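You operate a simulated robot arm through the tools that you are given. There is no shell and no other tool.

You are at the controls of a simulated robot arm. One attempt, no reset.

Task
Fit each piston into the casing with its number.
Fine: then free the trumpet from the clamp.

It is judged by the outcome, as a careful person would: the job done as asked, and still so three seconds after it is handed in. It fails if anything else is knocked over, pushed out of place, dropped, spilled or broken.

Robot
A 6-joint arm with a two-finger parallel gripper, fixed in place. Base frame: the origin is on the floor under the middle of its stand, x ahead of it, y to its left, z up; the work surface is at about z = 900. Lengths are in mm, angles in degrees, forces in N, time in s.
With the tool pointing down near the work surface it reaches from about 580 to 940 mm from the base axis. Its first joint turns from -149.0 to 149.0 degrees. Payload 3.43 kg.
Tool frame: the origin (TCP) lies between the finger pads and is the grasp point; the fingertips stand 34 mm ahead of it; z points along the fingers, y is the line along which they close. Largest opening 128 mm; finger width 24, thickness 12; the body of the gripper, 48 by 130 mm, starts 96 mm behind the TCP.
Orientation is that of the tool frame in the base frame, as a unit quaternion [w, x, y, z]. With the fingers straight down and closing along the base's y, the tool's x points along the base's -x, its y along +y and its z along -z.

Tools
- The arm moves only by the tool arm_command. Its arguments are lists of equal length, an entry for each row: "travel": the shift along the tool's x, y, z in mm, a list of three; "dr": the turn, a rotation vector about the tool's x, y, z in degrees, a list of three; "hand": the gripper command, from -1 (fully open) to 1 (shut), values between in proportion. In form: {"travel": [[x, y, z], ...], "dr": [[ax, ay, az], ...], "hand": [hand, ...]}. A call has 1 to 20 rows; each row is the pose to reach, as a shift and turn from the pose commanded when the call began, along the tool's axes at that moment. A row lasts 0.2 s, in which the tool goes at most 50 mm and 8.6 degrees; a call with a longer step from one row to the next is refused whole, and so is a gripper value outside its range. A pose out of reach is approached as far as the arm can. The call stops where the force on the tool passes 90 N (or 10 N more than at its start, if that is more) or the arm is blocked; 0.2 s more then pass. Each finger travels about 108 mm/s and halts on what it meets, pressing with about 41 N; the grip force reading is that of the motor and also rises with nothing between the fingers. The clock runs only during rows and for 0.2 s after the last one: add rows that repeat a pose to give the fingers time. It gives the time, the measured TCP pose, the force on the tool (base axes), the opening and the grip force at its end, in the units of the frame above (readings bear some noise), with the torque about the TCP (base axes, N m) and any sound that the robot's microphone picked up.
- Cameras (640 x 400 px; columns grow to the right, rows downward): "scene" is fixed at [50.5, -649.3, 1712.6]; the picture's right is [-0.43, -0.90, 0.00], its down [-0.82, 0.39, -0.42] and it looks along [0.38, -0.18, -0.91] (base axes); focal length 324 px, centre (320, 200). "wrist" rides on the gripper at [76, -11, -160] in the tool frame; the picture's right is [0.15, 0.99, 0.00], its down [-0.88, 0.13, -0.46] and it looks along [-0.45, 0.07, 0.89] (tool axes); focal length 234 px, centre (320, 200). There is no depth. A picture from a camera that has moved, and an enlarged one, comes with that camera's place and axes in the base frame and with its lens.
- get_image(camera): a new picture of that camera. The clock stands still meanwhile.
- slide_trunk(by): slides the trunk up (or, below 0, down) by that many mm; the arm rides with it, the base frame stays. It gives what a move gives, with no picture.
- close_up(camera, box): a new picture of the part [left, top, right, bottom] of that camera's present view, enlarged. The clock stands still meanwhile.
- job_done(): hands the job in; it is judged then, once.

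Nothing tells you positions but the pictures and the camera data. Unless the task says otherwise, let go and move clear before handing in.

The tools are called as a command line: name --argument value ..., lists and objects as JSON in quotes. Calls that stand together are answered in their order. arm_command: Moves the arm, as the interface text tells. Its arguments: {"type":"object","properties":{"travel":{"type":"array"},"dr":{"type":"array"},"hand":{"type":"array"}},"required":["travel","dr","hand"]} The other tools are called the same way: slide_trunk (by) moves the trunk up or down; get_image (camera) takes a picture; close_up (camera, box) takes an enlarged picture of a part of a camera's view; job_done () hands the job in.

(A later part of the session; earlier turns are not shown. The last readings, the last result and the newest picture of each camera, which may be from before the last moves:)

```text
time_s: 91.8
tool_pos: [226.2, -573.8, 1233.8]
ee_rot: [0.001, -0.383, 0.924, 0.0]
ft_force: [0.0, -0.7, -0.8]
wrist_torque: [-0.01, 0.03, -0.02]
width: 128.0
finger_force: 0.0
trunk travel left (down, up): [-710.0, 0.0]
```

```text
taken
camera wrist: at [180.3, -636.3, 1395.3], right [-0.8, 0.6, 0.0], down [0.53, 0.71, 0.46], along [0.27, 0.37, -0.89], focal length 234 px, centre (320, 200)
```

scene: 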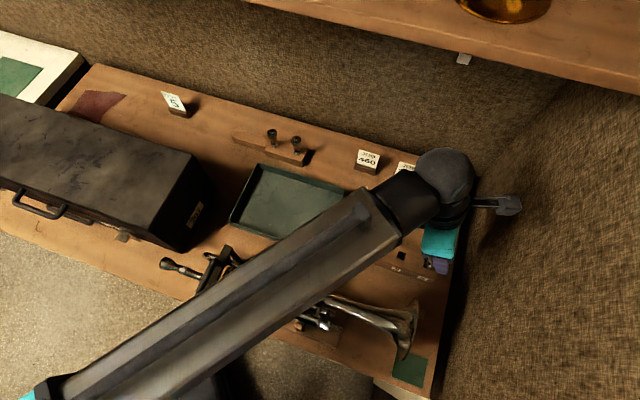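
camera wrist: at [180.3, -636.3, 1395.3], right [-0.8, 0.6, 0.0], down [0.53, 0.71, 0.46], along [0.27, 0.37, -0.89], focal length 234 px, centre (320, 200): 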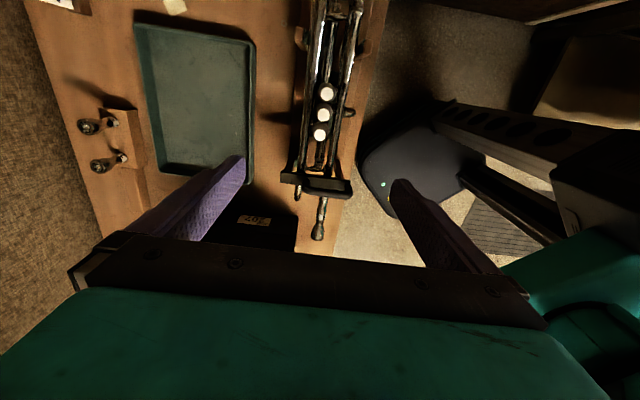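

arm_command --travel '[[-8.6, -6.5, 0], [-17.2, -13.1, 0], [-25.8, -19.7, 0], [-34.4, -26.2, 0], [-43, -32.8, 0], [-51.7, -39.3, 0], [-60.3, -45.9, 0], [-68.9, -52.4, 5], [-77.5, -59, 10], [-86.1, -65.5, 20], [-94.7, -72.1, 30], [-94.7, -72.1, 30]]' --dr '[[0, 0, -8.2], [0, 0, -16.4], [0, 0, -24.6], [0, 0, -32.8], [0, 0, -41], [0, 0, -49.2], [0, 0, -57.4], [0, 0, -65.6], [0, 0, -73.8], [0, 0, -82], [0, 0, -90], [0, 0, -90]]' --hand '[-1, -1, -1, -1, -1, -1, -1, -1, -1, -1, -1, -1]'

get_image --camera "wrist"

get_image --camera "scene"

```text
time_s: 94.4
tool_pos: [357.2, -540.5, 1225.2]
ee_rot: [0.0, 0.829, -0.559, 0.0]
ft_force: [-0.1, -0.5, 0.0]
wrist_torque: [-0.02, -0.02, -0.02]
width: 128.0
finger_force: 0.0
out of reach, approached as far as the arm can: row 8, 9, 10, 11, 12
trunk travel left (down, up): [-710.0, 0.0]
```

```text
taken
camera wrist: at [395.4, -608.2, 1386.9], right [-0.86, -0.51, 0.0], down [-0.45, 0.77, 0.46], along [-0.23, 0.39, -0.89], focal length 234 px, centre (320, 200)
```

wrist: 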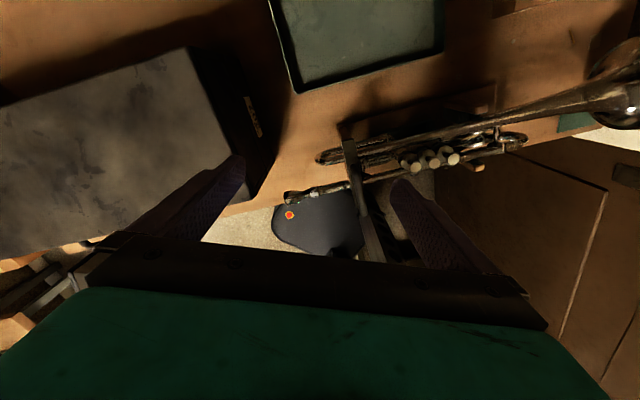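

```text
taken
```

scene: 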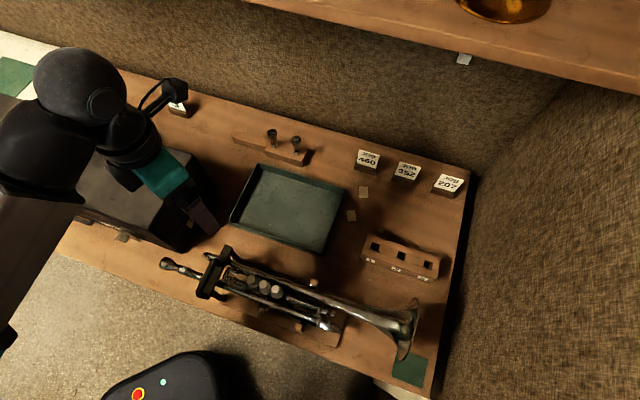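

I have a clear view from the scene camera and a good angle from the wrist, so I'll zoom on the clamp.

close_up --camera "scene" --box '[190, 235, 250, 305]'

close_up --camera "wrist" --box '[310, 110, 410, 240]'

close_up --camera "wrist" --box '[390, 130, 480, 190]'

close_up --camera "scene" --box '[235, 265, 295, 305]'

```text
5.71 times, centred on (220, 270) of scene
camera zoom: at [50.5, -649.3, 1712.6], right [-0.43, -0.9, 0.0], down [-0.82, 0.39, -0.42], along [0.38, -0.18, -0.91], focal length 1853 px, centre (891, -200)
```

zoom: 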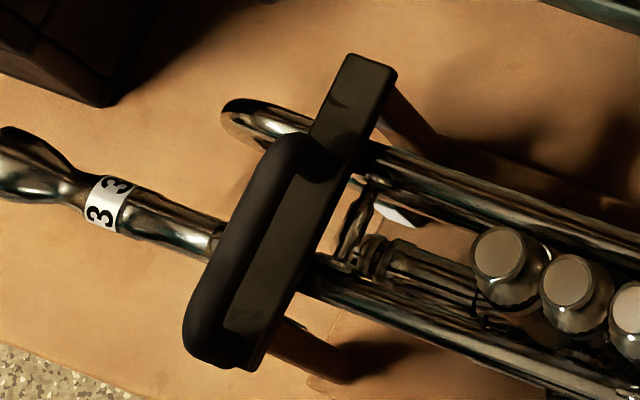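

```text
3.08 times, centred on (360, 175) of wrist
camera zoom: at [395.4, -608.2, 1386.9], right [-0.86, -0.51, 0.0], down [-0.45, 0.77, 0.46], along [-0.23, 0.39, -0.89], focal length 720 px, centre (197, 277)
```

zoom: 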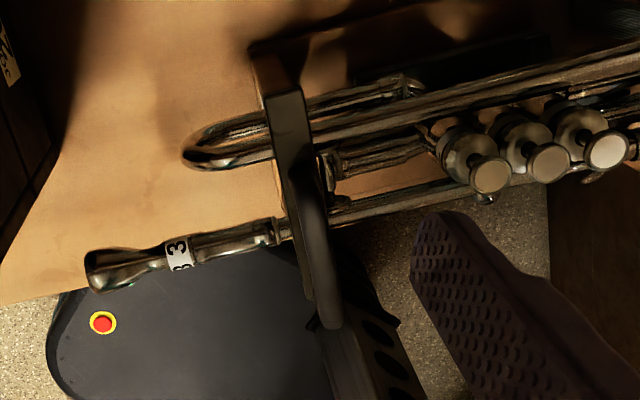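

```text
6.67 times, centred on (435, 160) of wrist
camera zoom: at [395.4, -608.2, 1386.9], right [-0.86, -0.51, 0.0], down [-0.45, 0.77, 0.46], along [-0.23, 0.39, -0.89], focal length 1561 px, centre (-447, 467)
```

zoom: 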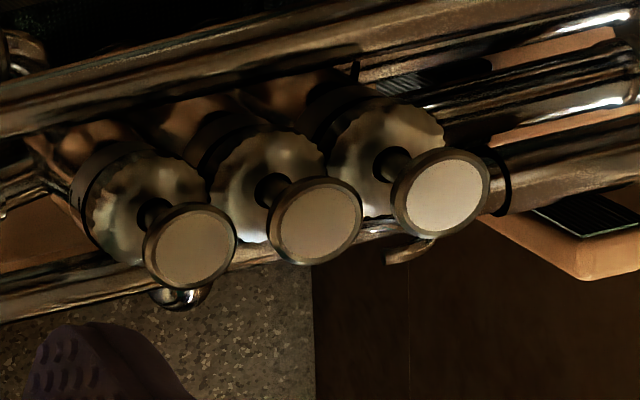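

```text
10.00 times, centred on (265, 285) of scene
camera zoom: at [50.5, -649.3, 1712.6], right [-0.43, -0.9, 0.0], down [-0.82, 0.39, -0.42], along [0.38, -0.18, -0.91], focal length 3242 px, centre (870, -650)
```

zoom: 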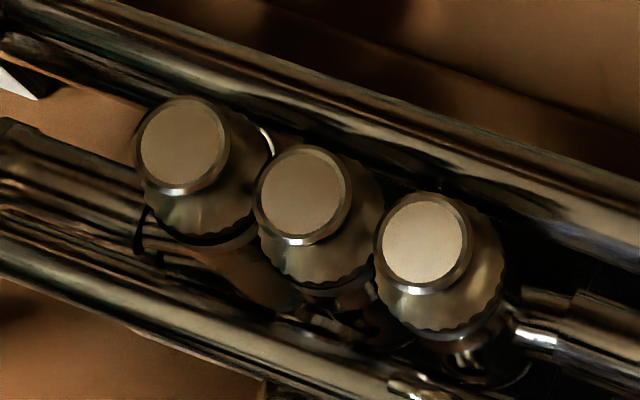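

close_up --camera "wrist" --box '[395, 145, 425, 175]'

close_up --camera "wrist" --box '[335, 130, 375, 175]'

close_up --camera "wrist" --box '[340, 165, 385, 225]'

```text
13.33 times, centred on (410, 160) of wrist
camera zoom: at [395.4, -608.2, 1386.9], right [-0.86, -0.51, 0.0], down [-0.45, 0.77, 0.46], along [-0.23, 0.39, -0.89], focal length 3122 px, centre (-880, 733)
```

zoom: 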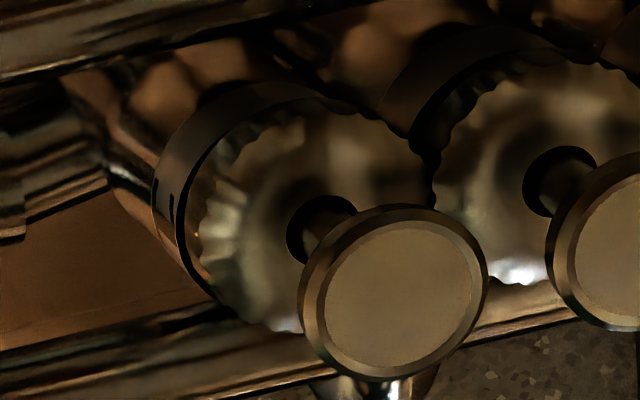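

```text
8.89 times, centred on (355, 152) of wrist
camera zoom: at [395.4, -608.2, 1386.9], right [-0.86, -0.51, 0.0], down [-0.45, 0.77, 0.46], along [-0.23, 0.39, -0.89], focal length 2082 px, centre (9, 622)
```

zoom: 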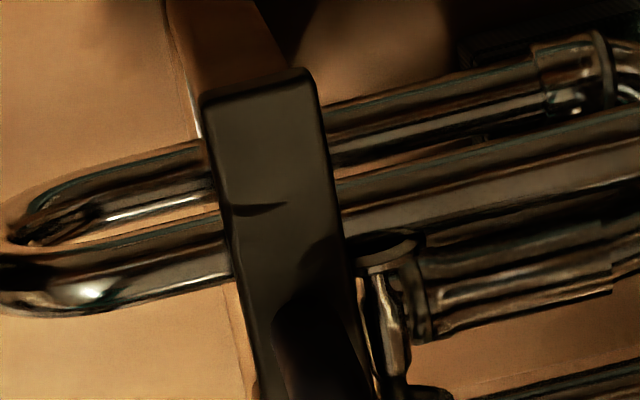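

```text
6.67 times, centred on (362, 195) of wrist
camera zoom: at [395.4, -608.2, 1386.9], right [-0.86, -0.51, 0.0], down [-0.45, 0.77, 0.46], along [-0.23, 0.39, -0.89], focal length 1561 px, centre (37, 233)
```

zoom: 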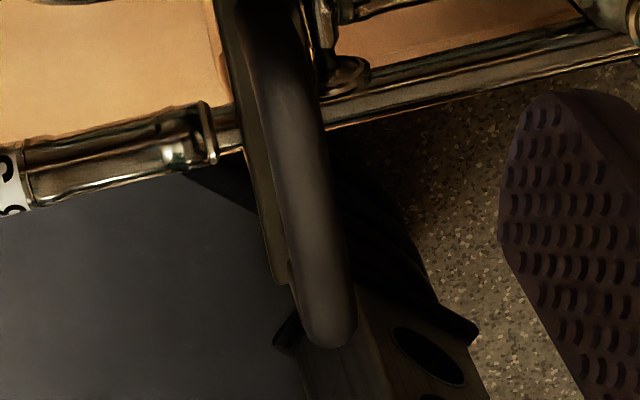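

close_up --camera "scene" --box '[218, 240, 246, 262]'

close_up --camera "scene" --box '[200, 275, 232, 302]'

close_up --camera "wrist" --box '[340, 120, 370, 145]'

close_up --camera "wrist" --box '[355, 200, 385, 225]'

```text
16.00 times, centred on (232, 251) of scene
camera zoom: at [50.5, -649.3, 1712.6], right [-0.43, -0.9, 0.0], down [-0.82, 0.39, -0.42], along [0.38, -0.18, -0.91], focal length 5188 px, centre (1728, -616)
```

zoom: 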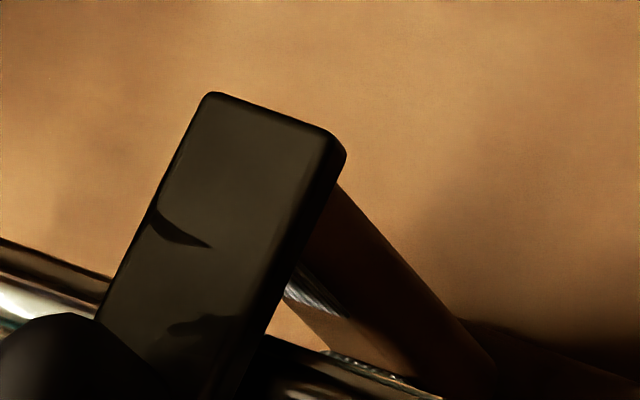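

```text
14.81 times, centred on (216, 288) of scene
camera zoom: at [50.5, -649.3, 1712.6], right [-0.43, -0.9, 0.0], down [-0.82, 0.39, -0.42], along [0.38, -0.18, -0.91], focal length 4804 px, centre (1861, -1111)
```

zoom: 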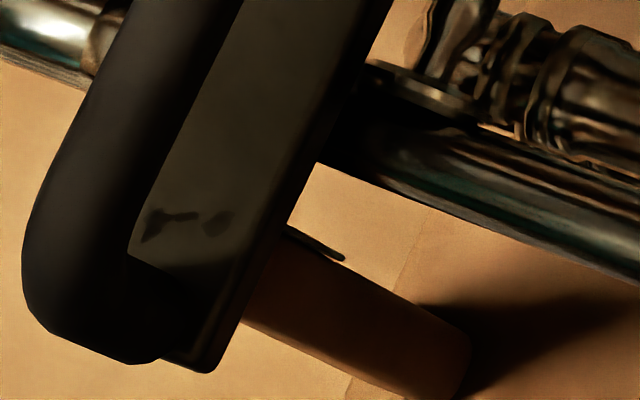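

```text
16.00 times, centred on (355, 132) of wrist
camera zoom: at [395.4, -608.2, 1386.9], right [-0.86, -0.51, 0.0], down [-0.45, 0.77, 0.46], along [-0.23, 0.39, -0.89], focal length 3747 px, centre (-240, 1280)
```

zoom: 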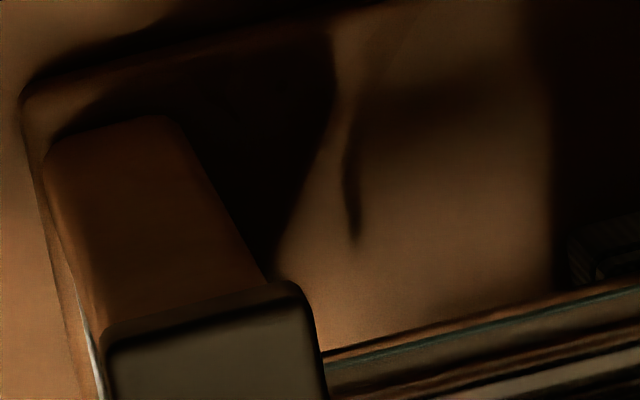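

```text
16.00 times, centred on (370, 212) of wrist
camera zoom: at [395.4, -608.2, 1386.9], right [-0.86, -0.51, 0.0], down [-0.45, 0.77, 0.46], along [-0.23, 0.39, -0.89], focal length 3747 px, centre (-480, 0)
```

zoom: 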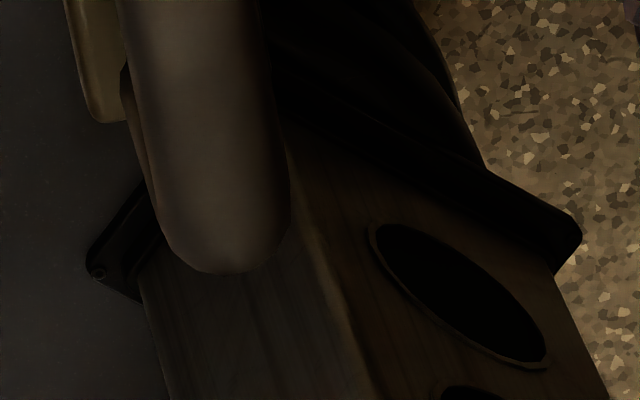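

The clamp bar sits on two wooden posts with a vertical D-handle over the base-side half. I want a lower-angle view to find the hinge or latch, so I'll tilt the camera from the tray side.

arm_command --travel '[[25, 12, 15], [50, 24, 35], [72, 34, 55], [85, 40, 78], [93, 44, 98], [93, 44, 98]]' --dr '[[0, -5, 0], [0, -11, 0], [0, -17, 0], [0, -23, 0], [0, -28, 0], [0, -28, 0]]' --hand '[-1, -1, -1, -1, -1, -1]'

get_image --camera "wrist"

```text
time_s: 95.8
tool_pos: [380.3, -631.7, 1084.8]
ee_rot: [-0.097, 0.808, -0.566, -0.137]
ft_force: [0.2, -0.3, -0.3]
wrist_torque: [0.06, 0.02, -0.02]
width: 127.8
finger_force: 0.2
out of reach, approached as far as the arm can: row 1, 2, 3, 4, 5, 6
trunk travel left (down, up): [-710.0, 0.0]
```

```text
taken
camera wrist: at [434.2, -744.8, 1212.7], right [-0.88, -0.47, -0.05], down [-0.36, 0.59, 0.72], along [-0.31, 0.65, -0.69], focal length 234 px, centre (320, 200)
```

wrist: 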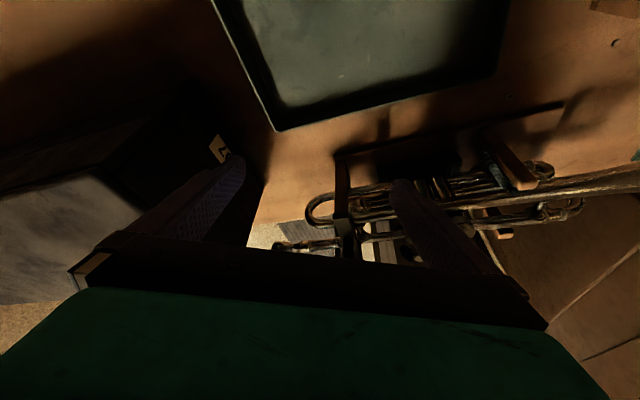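

close_up --camera "wrist" --box '[290, 140, 400, 250]'

get_image --camera "scene"

```text
3.64 times, centred on (345, 195) of wrist
camera zoom: at [434.2, -744.8, 1212.7], right [-0.88, -0.47, -0.05], down [-0.36, 0.59, 0.72], along [-0.31, 0.65, -0.69], focal length 852 px, centre (229, 218)
```

zoom: 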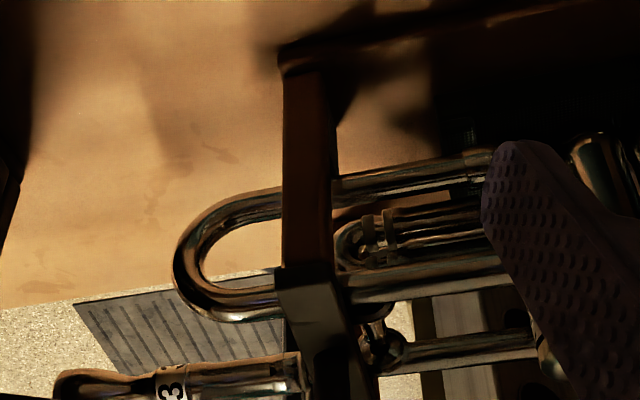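

```text
taken
```

scene: 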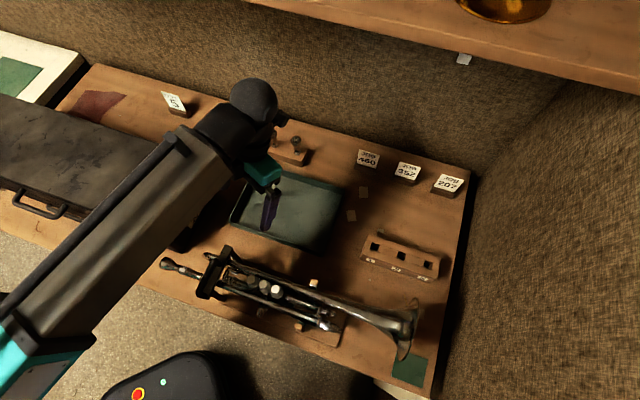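

The view shows a plain post and bar end on the tray side. I'll straighten the tool, rise, and go back to the bell side for a low-angle look at the other face of the clamp.

arm_command --travel '[[-10, 0, -28.4], [-20, 0, -56.8], [-30, 0, -85], [-39.7, -0.2, -113.6], [-39.7, -0.2, -113.6]]' --dr '[[0, 5, 0], [0, 10, 0], [0, 15, 0], [0, 19.3, 0], [0, 19.3, 0]]' --hand '[-1, -1, -1, -1, -1]'

```text
time_s: 97.0
tool_pos: [381.4, -629.6, 1208.0]
ee_rot: [0.001, 0.82, -0.573, 0.001]
ft_force: [-0.1, 0.0, 0.2]
wrist_torque: [-0.02, -0.01, 0.01]
width: 128.2
finger_force: 0.0
trunk travel left (down, up): [-710.0, 0.0]
```

arm_command --travel '[[-9.5, 24, 0], [-19, 48, 0], [-28.5, 72, 0], [-38, 96, 0], [-47.4, 120, 0], [-57, 144, 0], [-66, 168, 0], [-75.8, 192, 5], [-75.8, 192, 5]]' --dr '[[0, 0, 8.1], [0, 0, 16.2], [0, 0, 24.3], [0, 0, 32.4], [0, 0, 40.5], [0, 0, 48.6], [0, 0, 56.7], [0, 0, 64.9], [0, 0, 64.9]]' --hand '[-1, -1, -1, -1, -1, -1, -1, -1, -1]'

arm_command --travel '[[0, 0, 15], [0, 0, 30], [0, 0, 45], [0, 0, 60], [0, 0, 60]]' --dr '[[0, -7, 0], [0, -14, 0], [0, -21, 0], [0, -28, 0], [0, -28, 0]]' --hand '[-1, -1, -1, -1, -1]'

get_image --camera "wrist"

```text
time_s: 99.0
tool_pos: [174.9, -624.1, 1203.1]
ee_rot: [0.0, -0.383, 0.924, -0.001]
ft_force: [0.5, 0.2, -0.1]
wrist_torque: [0.02, 0.03, -0.02]
width: 127.9
finger_force: 0.1
trunk travel left (down, up): [-710.0, 0.0]
```

```text
time_s: 100.2
tool_pos: [182.6, -625.3, 1125.3]
ee_rot: [0.223, -0.371, 0.897, 0.086]
ft_force: [-0.2, 0.6, -0.3]
wrist_torque: [-0.04, 0.02, 0.0]
width: 128.1
finger_force: 0.0
out of reach, approached as far as the arm can: row 4, 5
trunk travel left (down, up): [-710.0, 0.0]
```

```text
taken
camera wrist: at [89.9, -733.7, 1234.0], right [-0.79, 0.61, -0.08], down [0.3, 0.5, 0.81], along [0.53, 0.61, -0.58], focal length 234 px, centre (320, 200)
```

wrist: 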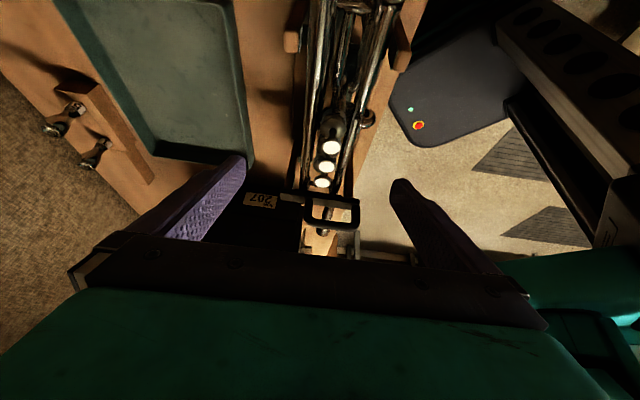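

close_up --camera "wrist" --box '[270, 170, 380, 250]'

close_up --camera "wrist" --box '[295, 185, 365, 235]'

```text
5.00 times, centred on (325, 210) of wrist
camera zoom: at [89.9, -733.7, 1234.0], right [-0.79, 0.61, -0.08], down [0.3, 0.5, 0.81], along [0.53, 0.61, -0.58], focal length 1171 px, centre (295, 150)
```

zoom: 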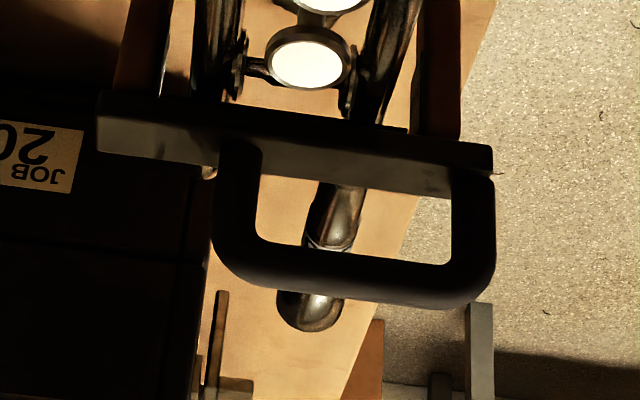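

```text
8.00 times, centred on (330, 210) of wrist
camera zoom: at [89.9, -733.7, 1234.0], right [-0.79, 0.61, -0.08], down [0.3, 0.5, 0.81], along [0.53, 0.61, -0.58], focal length 1873 px, centre (240, 120)
```

zoom: 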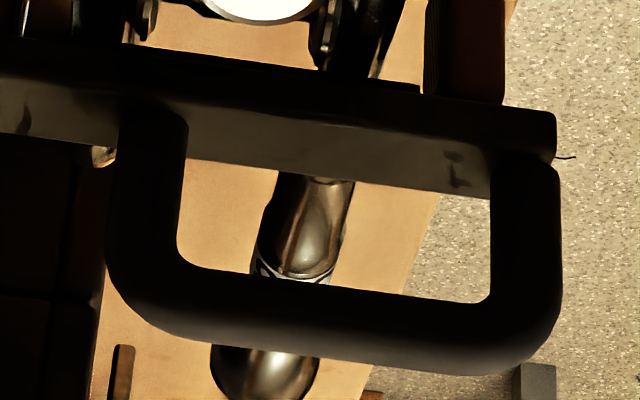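

The D-handle stands vertically above the bar. I'll straighten up, then work toward an orientation with the fingers closing across the handle, turning in small steps to avoid my own forearm.

arm_command --travel '[[-9, -0.2, -16.6], [-17.4, -0.4, -33.2], [-26, -0.6, -50], [-34.8, -0.8, -66.3], [-34.8, -0.8, -66.3]]' --dr '[[0, 7, 0], [0, 14, 0], [0, 21, 0], [0, 28, 0], [0, 28, 0]]' --hand '[-0.6, -0.2, 0, 0.2, 0.2]'

arm_command --travel '[[-20, 0, 0], [-45, 0, 0], [-70, 0, 0], [-95, 0, 0], [-120, 4, 0], [-135, 8, 0], [-142, 10, 0], [-142, 10, 0]]' --dr '[[0, 0, 5], [0, 0, 11], [0, 0, 17], [0, 0, 23], [0, 0, 29], [0, 0, 35], [0, 0, 41], [0, 0, 45]]' --hand '[0.2, 0.2, 0.2, 0.2, 0.2, 0.2, 0.2, 0.2]'

get_image --camera "wrist"

get_image --camera "scene"

```text
time_s: 101.4
tool_pos: [184.8, -627.0, 1200.9]
ee_rot: [-0.001, -0.384, 0.923, -0.001]
ft_force: [-0.1, 0.7, -0.3]
wrist_torque: [-0.01, 0.0, -0.02]
width: 51.3
finger_force: 0.0
trunk travel left (down, up): [-710.0, 0.0]
```

```text
time_s: 103.2
tool_pos: [275.5, -518.7, 1199.5]
ee_rot: [0.0, 0.0, 1.0, 0.0]
ft_force: [-0.2, 0.2, 0.6]
wrist_torque: [-0.02, 0.01, -0.04]
width: 51.2
finger_force: 0.0
trunk travel left (down, up): [-710.0, 0.0]
```

```text
taken
camera wrist: at [200.5, -532.1, 1360.9], right [-0.15, 0.99, 0.0], down [0.88, 0.13, 0.46], along [0.45, 0.07, -0.89], focal length 234 px, centre (320, 200)
```

wrist: 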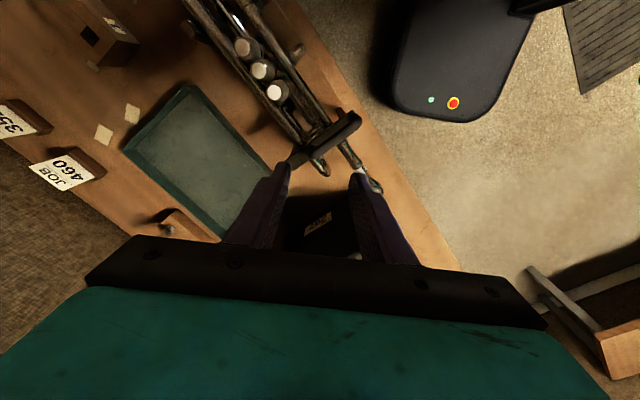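

```text
taken
```

scene: 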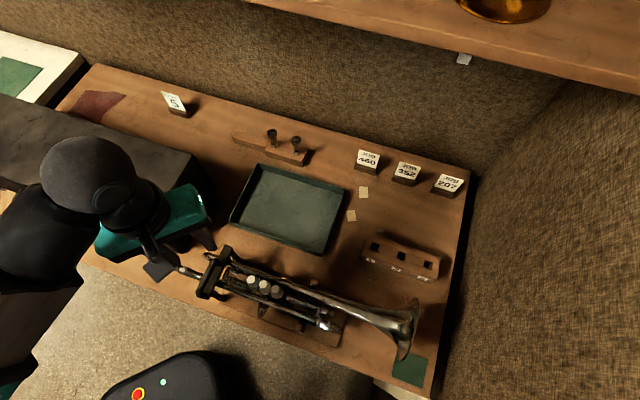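

arm_command --travel '[[0, 0, 0], [0, 0, 0], [0, 0, 0], [0, 0, 0]]' --dr '[[0, 0, 6], [0, 0, 12], [0, 0, 18], [0, 0, 22]]' --hand '[0.2, 0.2, 0.2, 0.2]'

get_image --camera "scene"

get_image --camera "wrist"

```text
time_s: 104.2
tool_pos: [276.3, -519.2, 1200.0]
ee_rot: [0.001, 0.19, 0.982, -0.001]
ft_force: [-0.4, 1.2, 0.0]
wrist_torque: [0.02, 0.01, -0.01]
width: 51.1
finger_force: 0.1
trunk travel left (down, up): [-710.0, 0.0]
```

```text
taken
```

scene: 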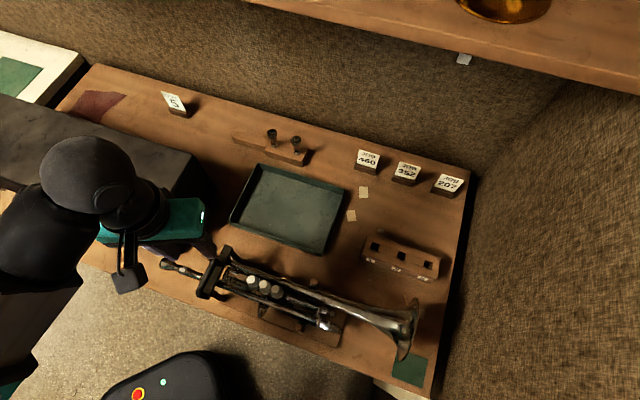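

```text
taken
camera wrist: at [201.8, -502.5, 1360.8], right [0.23, 0.97, 0.0], down [0.86, -0.21, 0.46], along [0.44, -0.11, -0.89], focal length 234 px, centre (320, 200)
```

wrist: 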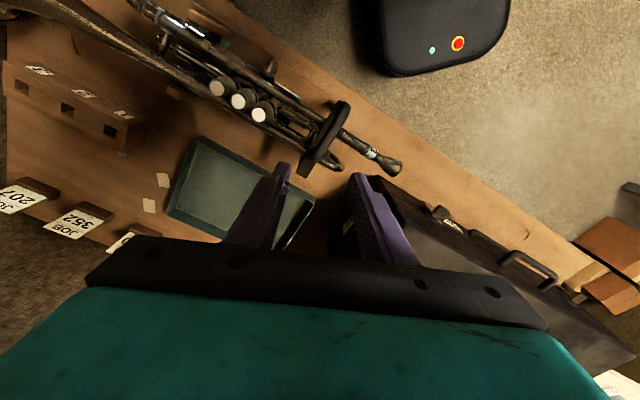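

arm_command --travel '[[0, 0, 0], [0, 0, 0], [0, 0, 0]]' --dr '[[0, 0, 5], [0, 0, 10], [0, 0, 12]]' --hand '[0.2, 0.2, 0.2]'

close_up --camera "scene" --box '[0, 120, 260, 340]'

```text
time_s: 105.0
tool_pos: [275.8, -519.3, 1201.3]
ee_rot: [0.001, 0.292, 0.957, 0.0]
ft_force: [-0.5, 0.0, -0.4]
wrist_torque: [0.01, 0.01, 0.0]
width: 51.5
finger_force: 0.0
trunk travel left (down, up): [-710.0, 0.0]
```

```text
1.82 times, centred on (130, 230) of scene
camera zoom: at [50.5, -649.3, 1712.6], right [-0.43, -0.9, 0.0], down [-0.82, 0.39, -0.42], along [0.38, -0.18, -0.91], focal length 590 px, centre (666, 146)
```

zoom: 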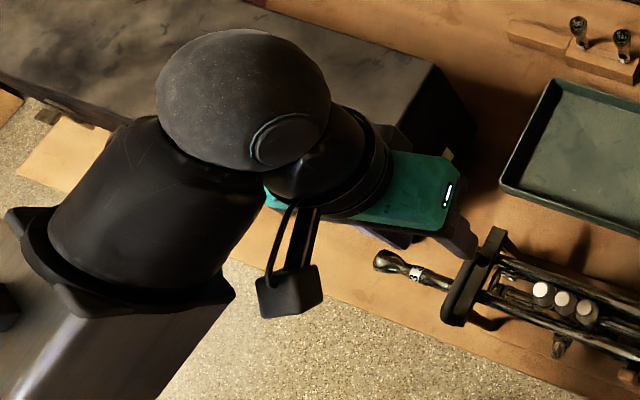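

arm_command --travel '[[0, 0, 0], [0, 0, 0]]' --dr '[[0, 0, 4], [0, 0, 4]]' --hand '[0.2, 0.2]'

get_image --camera "wrist"

close_up --camera "wrist" --box '[270, 70, 400, 200]'

```text
time_s: 105.6
tool_pos: [274.5, -518.6, 1201.2]
ee_rot: [0.001, 0.325, 0.946, 0.0]
ft_force: [-0.2, -1.1, -1.0]
wrist_torque: [-0.01, -0.03, -0.02]
width: 51.0
finger_force: 0.1
trunk travel left (down, up): [-710.0, 0.0]
```

```text
taken
camera wrist: at [209.0, -483.2, 1361.9], right [0.49, 0.87, 0.0], down [0.77, -0.44, 0.46], along [0.4, -0.22, -0.89], focal length 234 px, centre (320, 200)
```

wrist: 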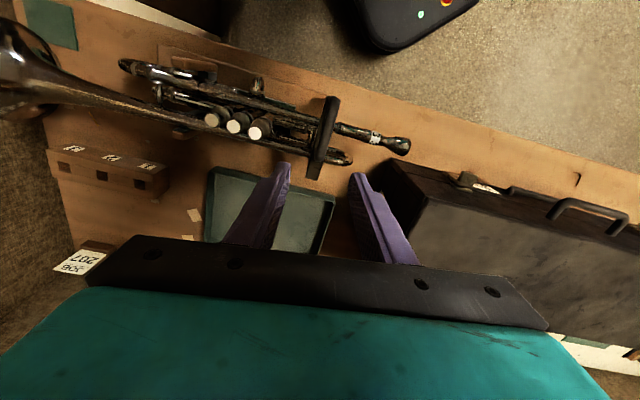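

```text
3.08 times, centred on (335, 135) of wrist
camera zoom: at [209.0, -483.2, 1361.9], right [0.49, 0.87, 0.0], down [0.77, -0.44, 0.46], along [0.4, -0.22, -0.89], focal length 720 px, centre (274, 400)
```

zoom: 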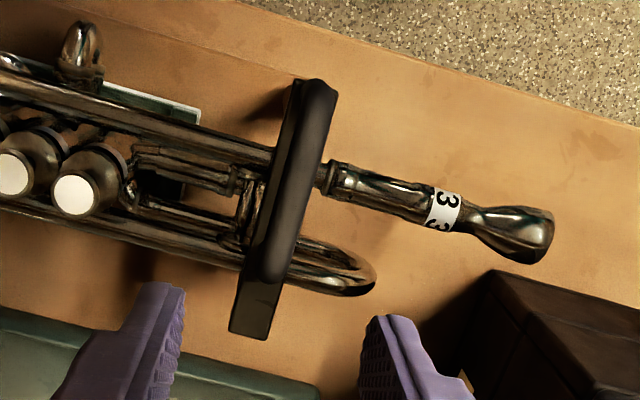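

The handle's top bar runs from about (237, -481) to (285, -527) at z about 1075, and my fingers are now nearly square to it. I'll lower toward it in stages.

arm_command --travel '[[6, 1, 20], [13, 2.5, 40], [19, 3.5, 60], [19, 3.5, 70], [19, 3.5, 70]]' --dr '[[0, 0, 0], [0, 0, 0], [0, 0, 0], [0, 0, 0], [0, 0, 0]]' --hand '[0.2, 0.2, 0.2, 0.2, 0.2]'

get_image --camera "wrist"

close_up --camera "scene" --box '[160, 200, 280, 310]'

```text
time_s: 106.8
tool_pos: [263.2, -504.2, 1131.0]
ee_rot: [0.001, 0.323, 0.946, 0.0]
ft_force: [0.1, 0.2, 0.5]
wrist_torque: [0.0, 0.0, 0.02]
width: 51.3
finger_force: 0.1
trunk travel left (down, up): [-710.0, 0.0]
```

```text
taken
camera wrist: at [196.6, -468.6, 1291.8], right [0.49, 0.87, 0.0], down [0.77, -0.44, 0.46], along [0.4, -0.22, -0.89], focal length 234 px, centre (320, 200)
```

wrist: 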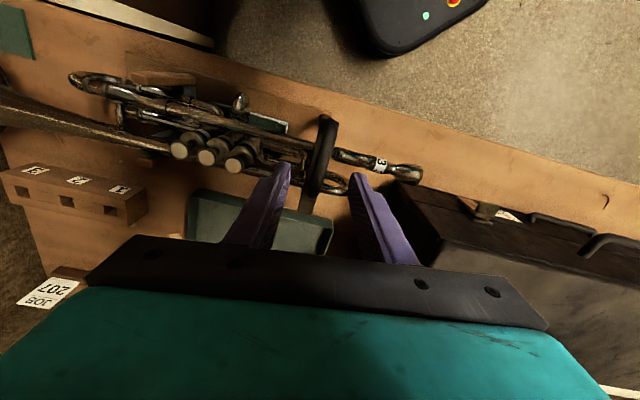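

```text
3.64 times, centred on (220, 255) of scene
camera zoom: at [50.5, -649.3, 1712.6], right [-0.43, -0.9, 0.0], down [-0.82, 0.39, -0.42], along [0.38, -0.18, -0.91], focal length 1179 px, centre (684, 0)
```

zoom: 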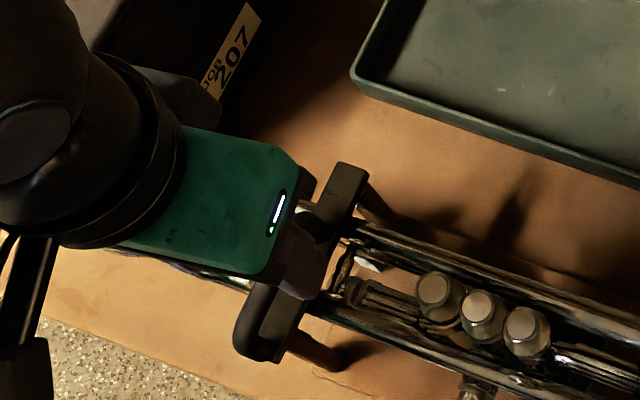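

close_up --camera "wrist" --box '[240, 100, 400, 230]'

```text
3.08 times, centred on (320, 165) of wrist
camera zoom: at [196.6, -468.6, 1291.8], right [0.49, 0.87, 0.0], down [0.77, -0.44, 0.46], along [0.4, -0.22, -0.89], focal length 720 px, centre (320, 308)
```

zoom: 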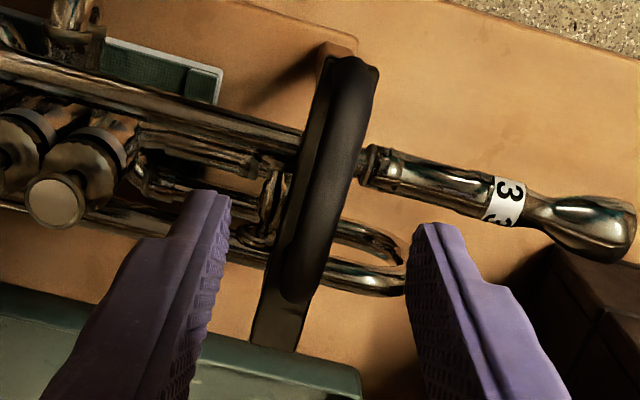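

arm_command --travel '[[2, 0.5, 12], [4, 0.5, 24], [4, 0.5, 34], [4, 0.5, 42], [4, 0.5, 42]]' --dr '[[0, 0, 0], [0, 0, 0], [0, 0, 0], [0, 0, 0], [0, 0, 0]]' --hand '[0.2, 0.2, 0.2, 0.2, 0.2]'

close_up --camera "wrist" --box '[240, 100, 400, 230]'

close_up --camera "scene" --box '[180, 230, 260, 310]'

```text
time_s: 108.0
tool_pos: [259.8, -502.3, 1087.6]
ee_rot: [0.001, 0.324, 0.946, 0.001]
ft_force: [0.5, -0.5, 0.1]
wrist_torque: [0.01, 0.0, 0.01]
width: 51.3
finger_force: 0.0
trunk travel left (down, up): [-710.0, 0.0]
```

```text
3.08 times, centred on (320, 165) of wrist
camera zoom: at [194.1, -465.7, 1249.4], right [0.49, 0.87, 0.0], down [0.77, -0.44, 0.46], along [0.4, -0.22, -0.89], focal length 720 px, centre (320, 308)
```

zoom: 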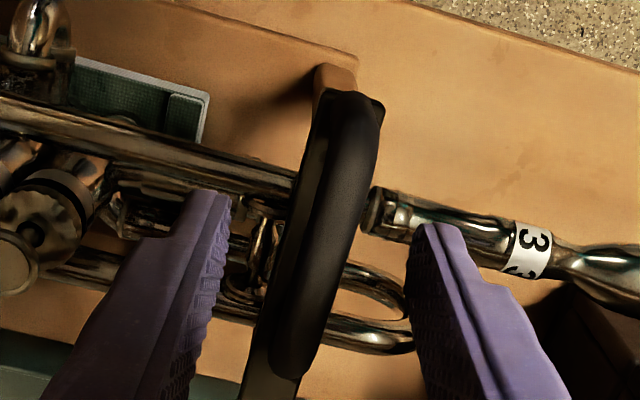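

```text
5.00 times, centred on (220, 270) of scene
camera zoom: at [50.5, -649.3, 1712.6], right [-0.43, -0.9, 0.0], down [-0.82, 0.39, -0.42], along [0.38, -0.18, -0.91], focal length 1621 px, centre (820, -150)
```

zoom: 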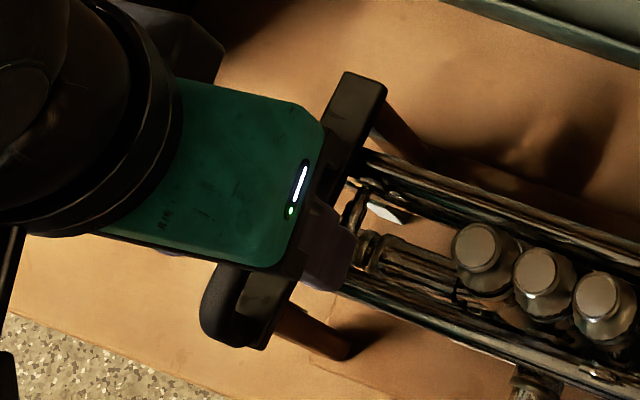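

The handle is centred between the fingers. Closing on it.

arm_command --travel '[[0, 0, 0], [0, 0, 0], [0, 0, 0], [0, 0, 0]]' --dr '[[0, 0, 0], [0, 0, 0], [0, 0, 0], [0, 0, 0]]' --hand '[0.5, 0.8, 1, 1]'

close_up --camera "wrist" --box '[240, 100, 400, 230]'

```text
time_s: 109.0
tool_pos: [261.3, -501.5, 1087.7]
ee_rot: [0.0, 0.324, 0.946, 0.0]
ft_force: [2.3, 4.3, -1.3]
wrist_torque: [0.11, -0.04, -1.21]
width: 15.3
finger_force: 45.4
trunk travel left (down, up): [-710.0, 0.0]
```

```text
3.08 times, centred on (320, 165) of wrist
camera zoom: at [194.4, -465.2, 1249.5], right [0.49, 0.87, 0.0], down [0.77, -0.44, 0.46], along [0.4, -0.22, -0.89], focal length 720 px, centre (320, 308)
```

zoom: 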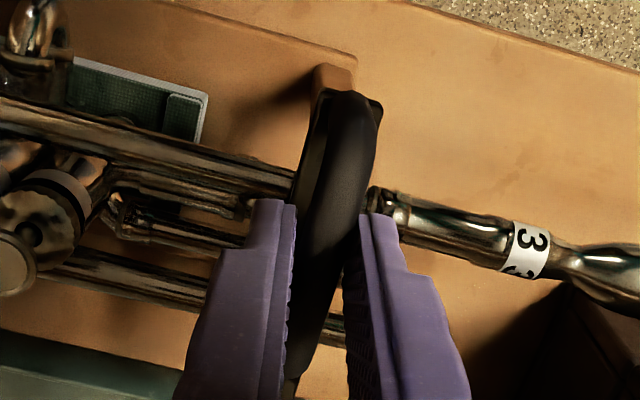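

arm_command --travel '[[0, 0, 0], [0, 0, 0], [0, 0, 0]]' --dr '[[0, 0, 1.5], [0, 0, 3], [0, 0, 3]]' --hand '[1, 1, 1]'

```text
time_s: 109.8
tool_pos: [260.5, -501.0, 1087.9]
ee_rot: [0.001, 0.349, 0.937, 0.0]
ft_force: [2.2, 5.0, -0.2]
wrist_torque: [0.17, 0.0, -1.17]
width: 13.8
finger_force: 45.0
trunk travel left (down, up): [-710.0, 0.0]
```

arm_command --travel '[[0, 0, 0], [0, 0, 0], [0, 0, 0]]' --dr '[[0, 0, 1.2], [0, 0, 2.5], [0, 0, 2.5]]' --hand '[1, 1, 1]'

close_up --camera "scene" --box '[0, 120, 260, 340]'

```text
time_s: 110.6
tool_pos: [260.7, -500.7, 1089.6]
ee_rot: [0.001, 0.369, 0.929, 0.0]
ft_force: [4.3, 3.4, 2.5]
wrist_torque: [0.07, -0.12, -1.14]
width: 12.6
finger_force: 44.8
trunk travel left (down, up): [-710.0, 0.0]
```

```text
1.82 times, centred on (130, 230) of scene
camera zoom: at [50.5, -649.3, 1712.6], right [-0.43, -0.9, 0.0], down [-0.82, 0.39, -0.42], along [0.38, -0.18, -0.91], focal length 590 px, centre (666, 146)
```

zoom: 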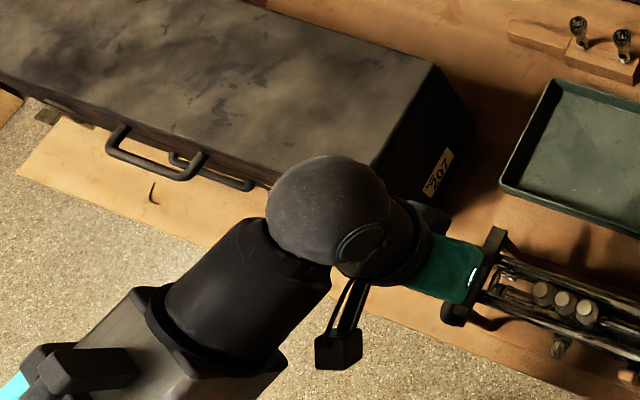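

I'm aligned with the handle now. I'll test with a very small lift following a hinge arc about the tray-side post, and read the force.

arm_command --travel '[[-0.6, 0, -1], [-1.2, 0, -2], [-1.8, 0, -3], [-2.3, 0, -4], [-2.3, 0, -4]]' --dr '[[0, 0.7, 0], [0, 1.4, 0], [0, 2.2, 0], [0, 2.9, 0], [0, 2.9, 0]]' --hand '[1, 1, 1, 1, 1]'

close_up --camera "scene" --box '[190, 235, 260, 305]'

close_up --camera "wrist" --box '[240, 100, 400, 230]'

```text
time_s: 111.8
tool_pos: [262.5, -503.4, 1092.9]
ee_rot: [-0.023, 0.369, 0.929, 0.008]
ft_force: [11.1, -0.9, 2.6]
wrist_torque: [-0.63, -0.69, -1.11]
width: 12.7
finger_force: 45.5
trunk travel left (down, up): [-710.0, 0.0]
```

```text
5.71 times, centred on (225, 270) of scene
camera zoom: at [50.5, -649.3, 1712.6], right [-0.43, -0.9, 0.0], down [-0.82, 0.39, -0.42], along [0.38, -0.18, -0.91], focal length 1853 px, centre (863, -200)
```

zoom: 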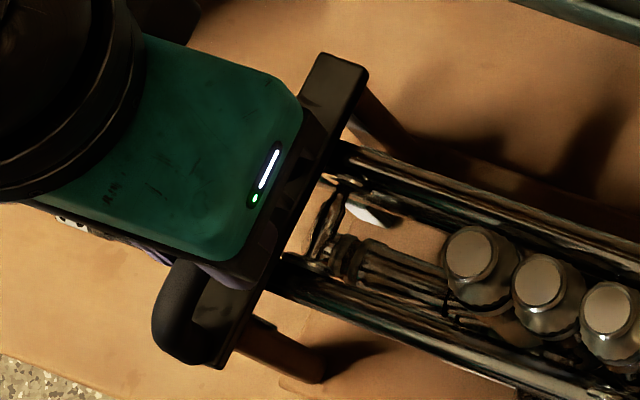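

```text
3.08 times, centred on (320, 165) of wrist
camera zoom: at [206.1, -466.3, 1256.7], right [0.57, 0.82, 0.01], down [0.75, -0.52, 0.41], along [0.34, -0.23, -0.91], focal length 720 px, centre (320, 308)
```

zoom: 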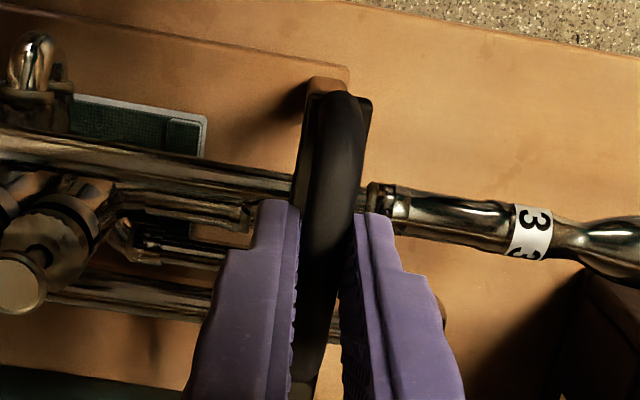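

The bar's free end appears to rise and the lift force is small, which fits a tray-side hinge. Continuing the arc a few degrees.

arm_command --travel '[[-1.05, 0, -1.35], [-2.1, 0, -2.7], [-3.2, 0, -4], [-4.3, 0, -5.3], [-5.45, 0, -6.6], [-6.6, 0, -7.8], [-6.6, 0, -7.8]]' --dr '[[0, 1, 0], [0, 2, 0], [0, 3, 0], [0, 4, 0], [0, 5, 0], [0, 6, 0], [0, 6, 0]]' --hand '[1, 1, 1, 1, 1, 1, 1]'

close_up --camera "scene" --box '[190, 235, 260, 305]'

close_up --camera "wrist" --box '[240, 100, 400, 230]'

```text
time_s: 113.4
tool_pos: [268.1, -507.8, 1100.0]
ee_rot: [-0.072, 0.367, 0.927, 0.028]
ft_force: [11.9, 1.2, 5.1]
wrist_torque: [-0.7, -0.66, -1.12]
width: 12.5
finger_force: 45.2
trunk travel left (down, up): [-710.0, 0.0]
```

```text
5.71 times, centred on (225, 270) of scene
camera zoom: at [50.5, -649.3, 1712.6], right [-0.43, -0.9, 0.0], down [-0.82, 0.39, -0.42], along [0.38, -0.18, -0.91], focal length 1853 px, centre (863, -200)
```

zoom: 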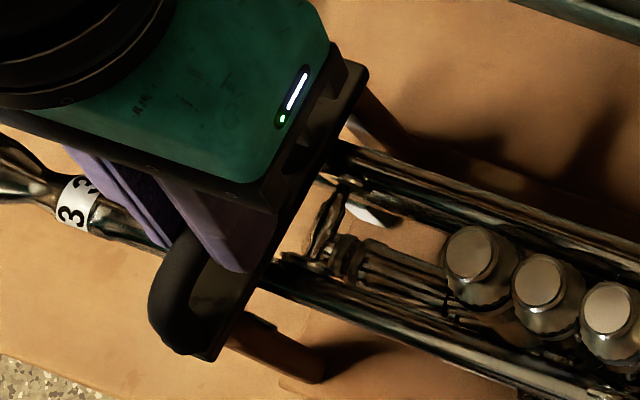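

```text
3.08 times, centred on (320, 165) of wrist
camera zoom: at [224.1, -483.4, 1270.1], right [0.57, 0.82, 0.02], down [0.77, -0.55, 0.31], along [0.27, -0.16, -0.95], focal length 720 px, centre (320, 308)
```

zoom: 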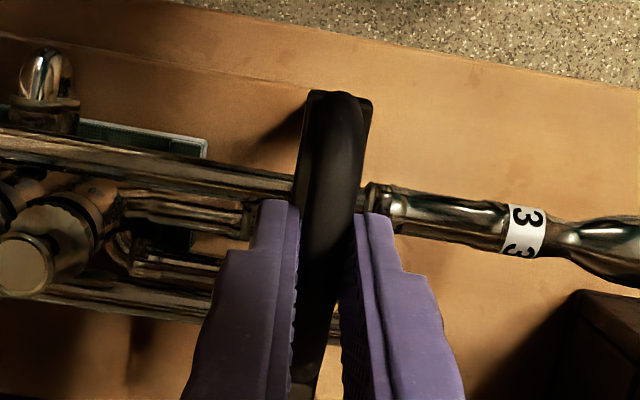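

The bar is clearly swinging up about the tray-side end. I'll continue the arc to about 30° and check.

arm_command --travel '[[-3.2, 0, -4], [-6.6, 0, -7.8], [-10.1, 0, -11.5], [-13.9, 0, -14.9], [-17.8, 0, -18.2], [-21.9, 0, -21.2], [-26.2, 0, -24], [-26.2, 0, -24]]' --dr '[[0, 3, 0], [0, 6, 0], [0, 9, 0], [0, 12, 0], [0, 15, 0], [0, 18, 0], [0, 21, 0], [0, 21, 0]]' --hand '[1, 1, 1, 1, 1, 1, 1, 1]'

close_up --camera "scene" --box '[180, 215, 260, 305]'

get_image --camera "wrist"

```text
time_s: 114.0
tool_pos: [272.1, -512.8, 1104.3]
ee_rot: [-0.112, 0.356, 0.927, 0.044]
ft_force: [-11.6, -13.4, 14.3]
wrist_torque: [3.67, -2.6, -0.04]
width: 12.9
finger_force: 45.3
out of reach, approached as far as the arm can: row 3
trunk travel left (down, up): [-710.0, 0.0]
stopped in row 3: the force on the tool passed its limit at 104 N (the readings are from after the stop); the commanded pose is now the measured one
```

```text
4.44 times, centred on (220, 260) of scene
camera zoom: at [50.5, -649.3, 1712.6], right [-0.43, -0.9, 0.0], down [-0.82, 0.39, -0.42], along [0.38, -0.18, -0.91], focal length 1441 px, centre (764, -67)
```

zoom: 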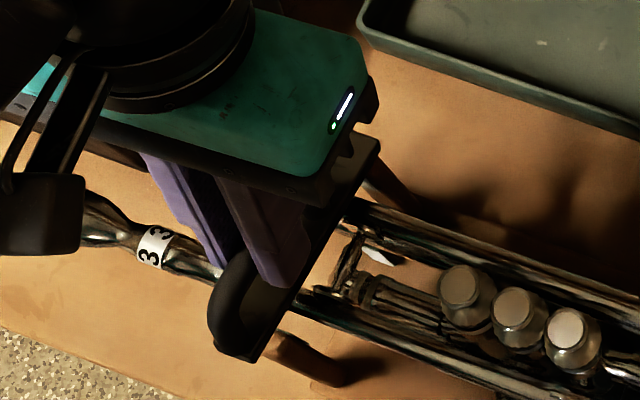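

```text
taken
camera wrist: at [239.3, -499.4, 1279.3], right [0.56, 0.83, 0.04], down [0.8, -0.55, 0.23], along [0.21, -0.1, -0.97], focal length 234 px, centre (320, 200)
```

wrist: 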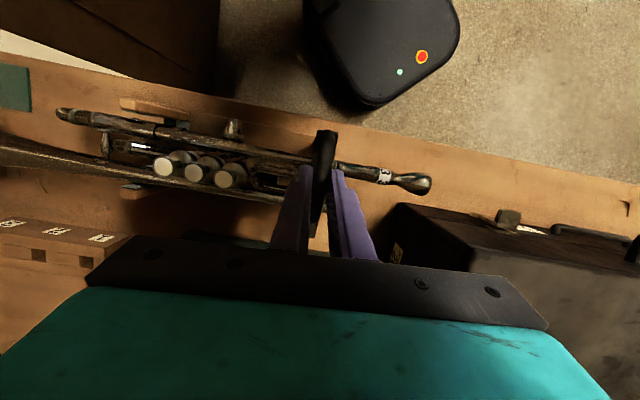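

My camera mount touched the forearm as the tool leaned, so rotating the hand with the bar won't work. I'll rotate the tool back and let the handle pivot in the pinch while I move along the arc with the tool near vertical.

arm_command --travel '[[0.6, 0, 0], [1.2, 0, 0.1], [1.8, 0, 0.1], [1.8, 0, 0.1]]' --dr '[[0, -3, 0], [0, -6, 0], [0, -9, 0], [0, -9, 0]]' --hand '[1, 1, 1, 1]'

close_up --camera "scene" --box '[180, 215, 260, 305]'

```text
time_s: 115.0
tool_pos: [271.4, -512.1, 1104.1]
ee_rot: [-0.041, 0.36, 0.932, 0.017]
ft_force: [-4.0, 15.3, -8.6]
wrist_torque: [1.05, 1.08, -1.11]
width: 13.0
finger_force: 45.0
trunk travel left (down, up): [-710.0, 0.0]
```

```text
4.44 times, centred on (220, 260) of scene
camera zoom: at [50.5, -649.3, 1712.6], right [-0.43, -0.9, 0.0], down [-0.82, 0.39, -0.42], along [0.38, -0.18, -0.91], focal length 1441 px, centre (764, -67)
```

zoom: 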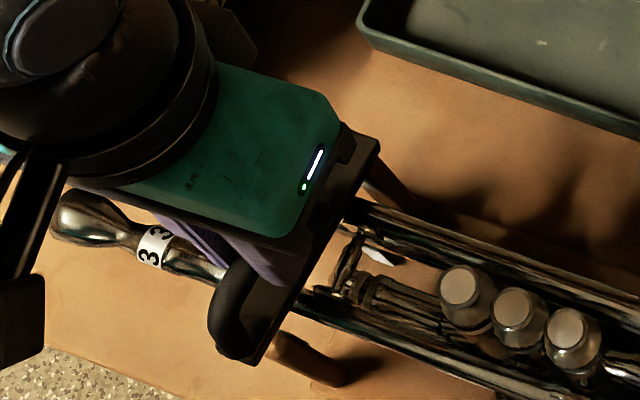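

arm_command --travel '[[-3.2, -0.2, -3.8], [-6.6, -0.4, -7.4], [-9.9, -0.5, -10.6], [-13.6, -0.7, -13.6], [-17.3, -0.9, -16.4], [-17.3, -0.9, -16.4]]' --dr '[[0, 0, 0], [0, 0, 0], [0, 0, 0], [0, 0, 0], [0, 0, 0], [0, 0, 0]]' --hand '[1, 1, 1, 1, 1, 1]'

close_up --camera "scene" --box '[180, 215, 260, 305]'

close_up --camera "wrist" --box '[240, 100, 400, 230]'

```text
time_s: 116.4
tool_pos: [284.0, -524.8, 1120.0]
ee_rot: [-0.04, 0.361, 0.932, 0.018]
ft_force: [-2.8, 16.6, -6.3]
wrist_torque: [0.87, 1.14, -1.12]
width: 13.1
finger_force: 44.5
trunk travel left (down, up): [-710.0, 0.0]
```

```text
4.44 times, centred on (220, 260) of scene
camera zoom: at [50.5, -649.3, 1712.6], right [-0.43, -0.9, 0.0], down [-0.82, 0.39, -0.42], along [0.38, -0.18, -0.91], focal length 1441 px, centre (764, -67)
```

zoom: 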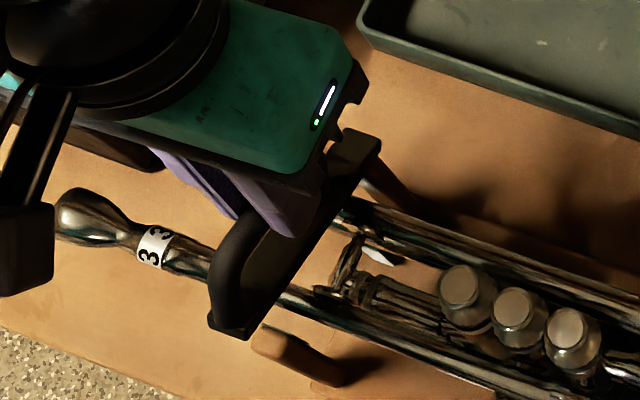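

```text
3.08 times, centred on (320, 165) of wrist
camera zoom: at [231.2, -493.0, 1287.8], right [0.56, 0.83, 0.01], down [0.77, -0.52, 0.38], along [0.32, -0.2, -0.93], focal length 720 px, centre (320, 308)
```

zoom: 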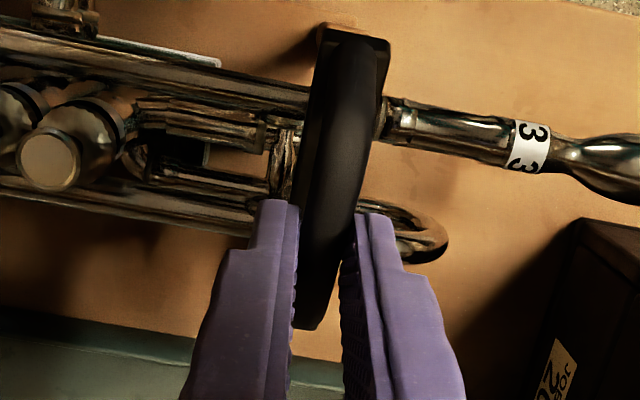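

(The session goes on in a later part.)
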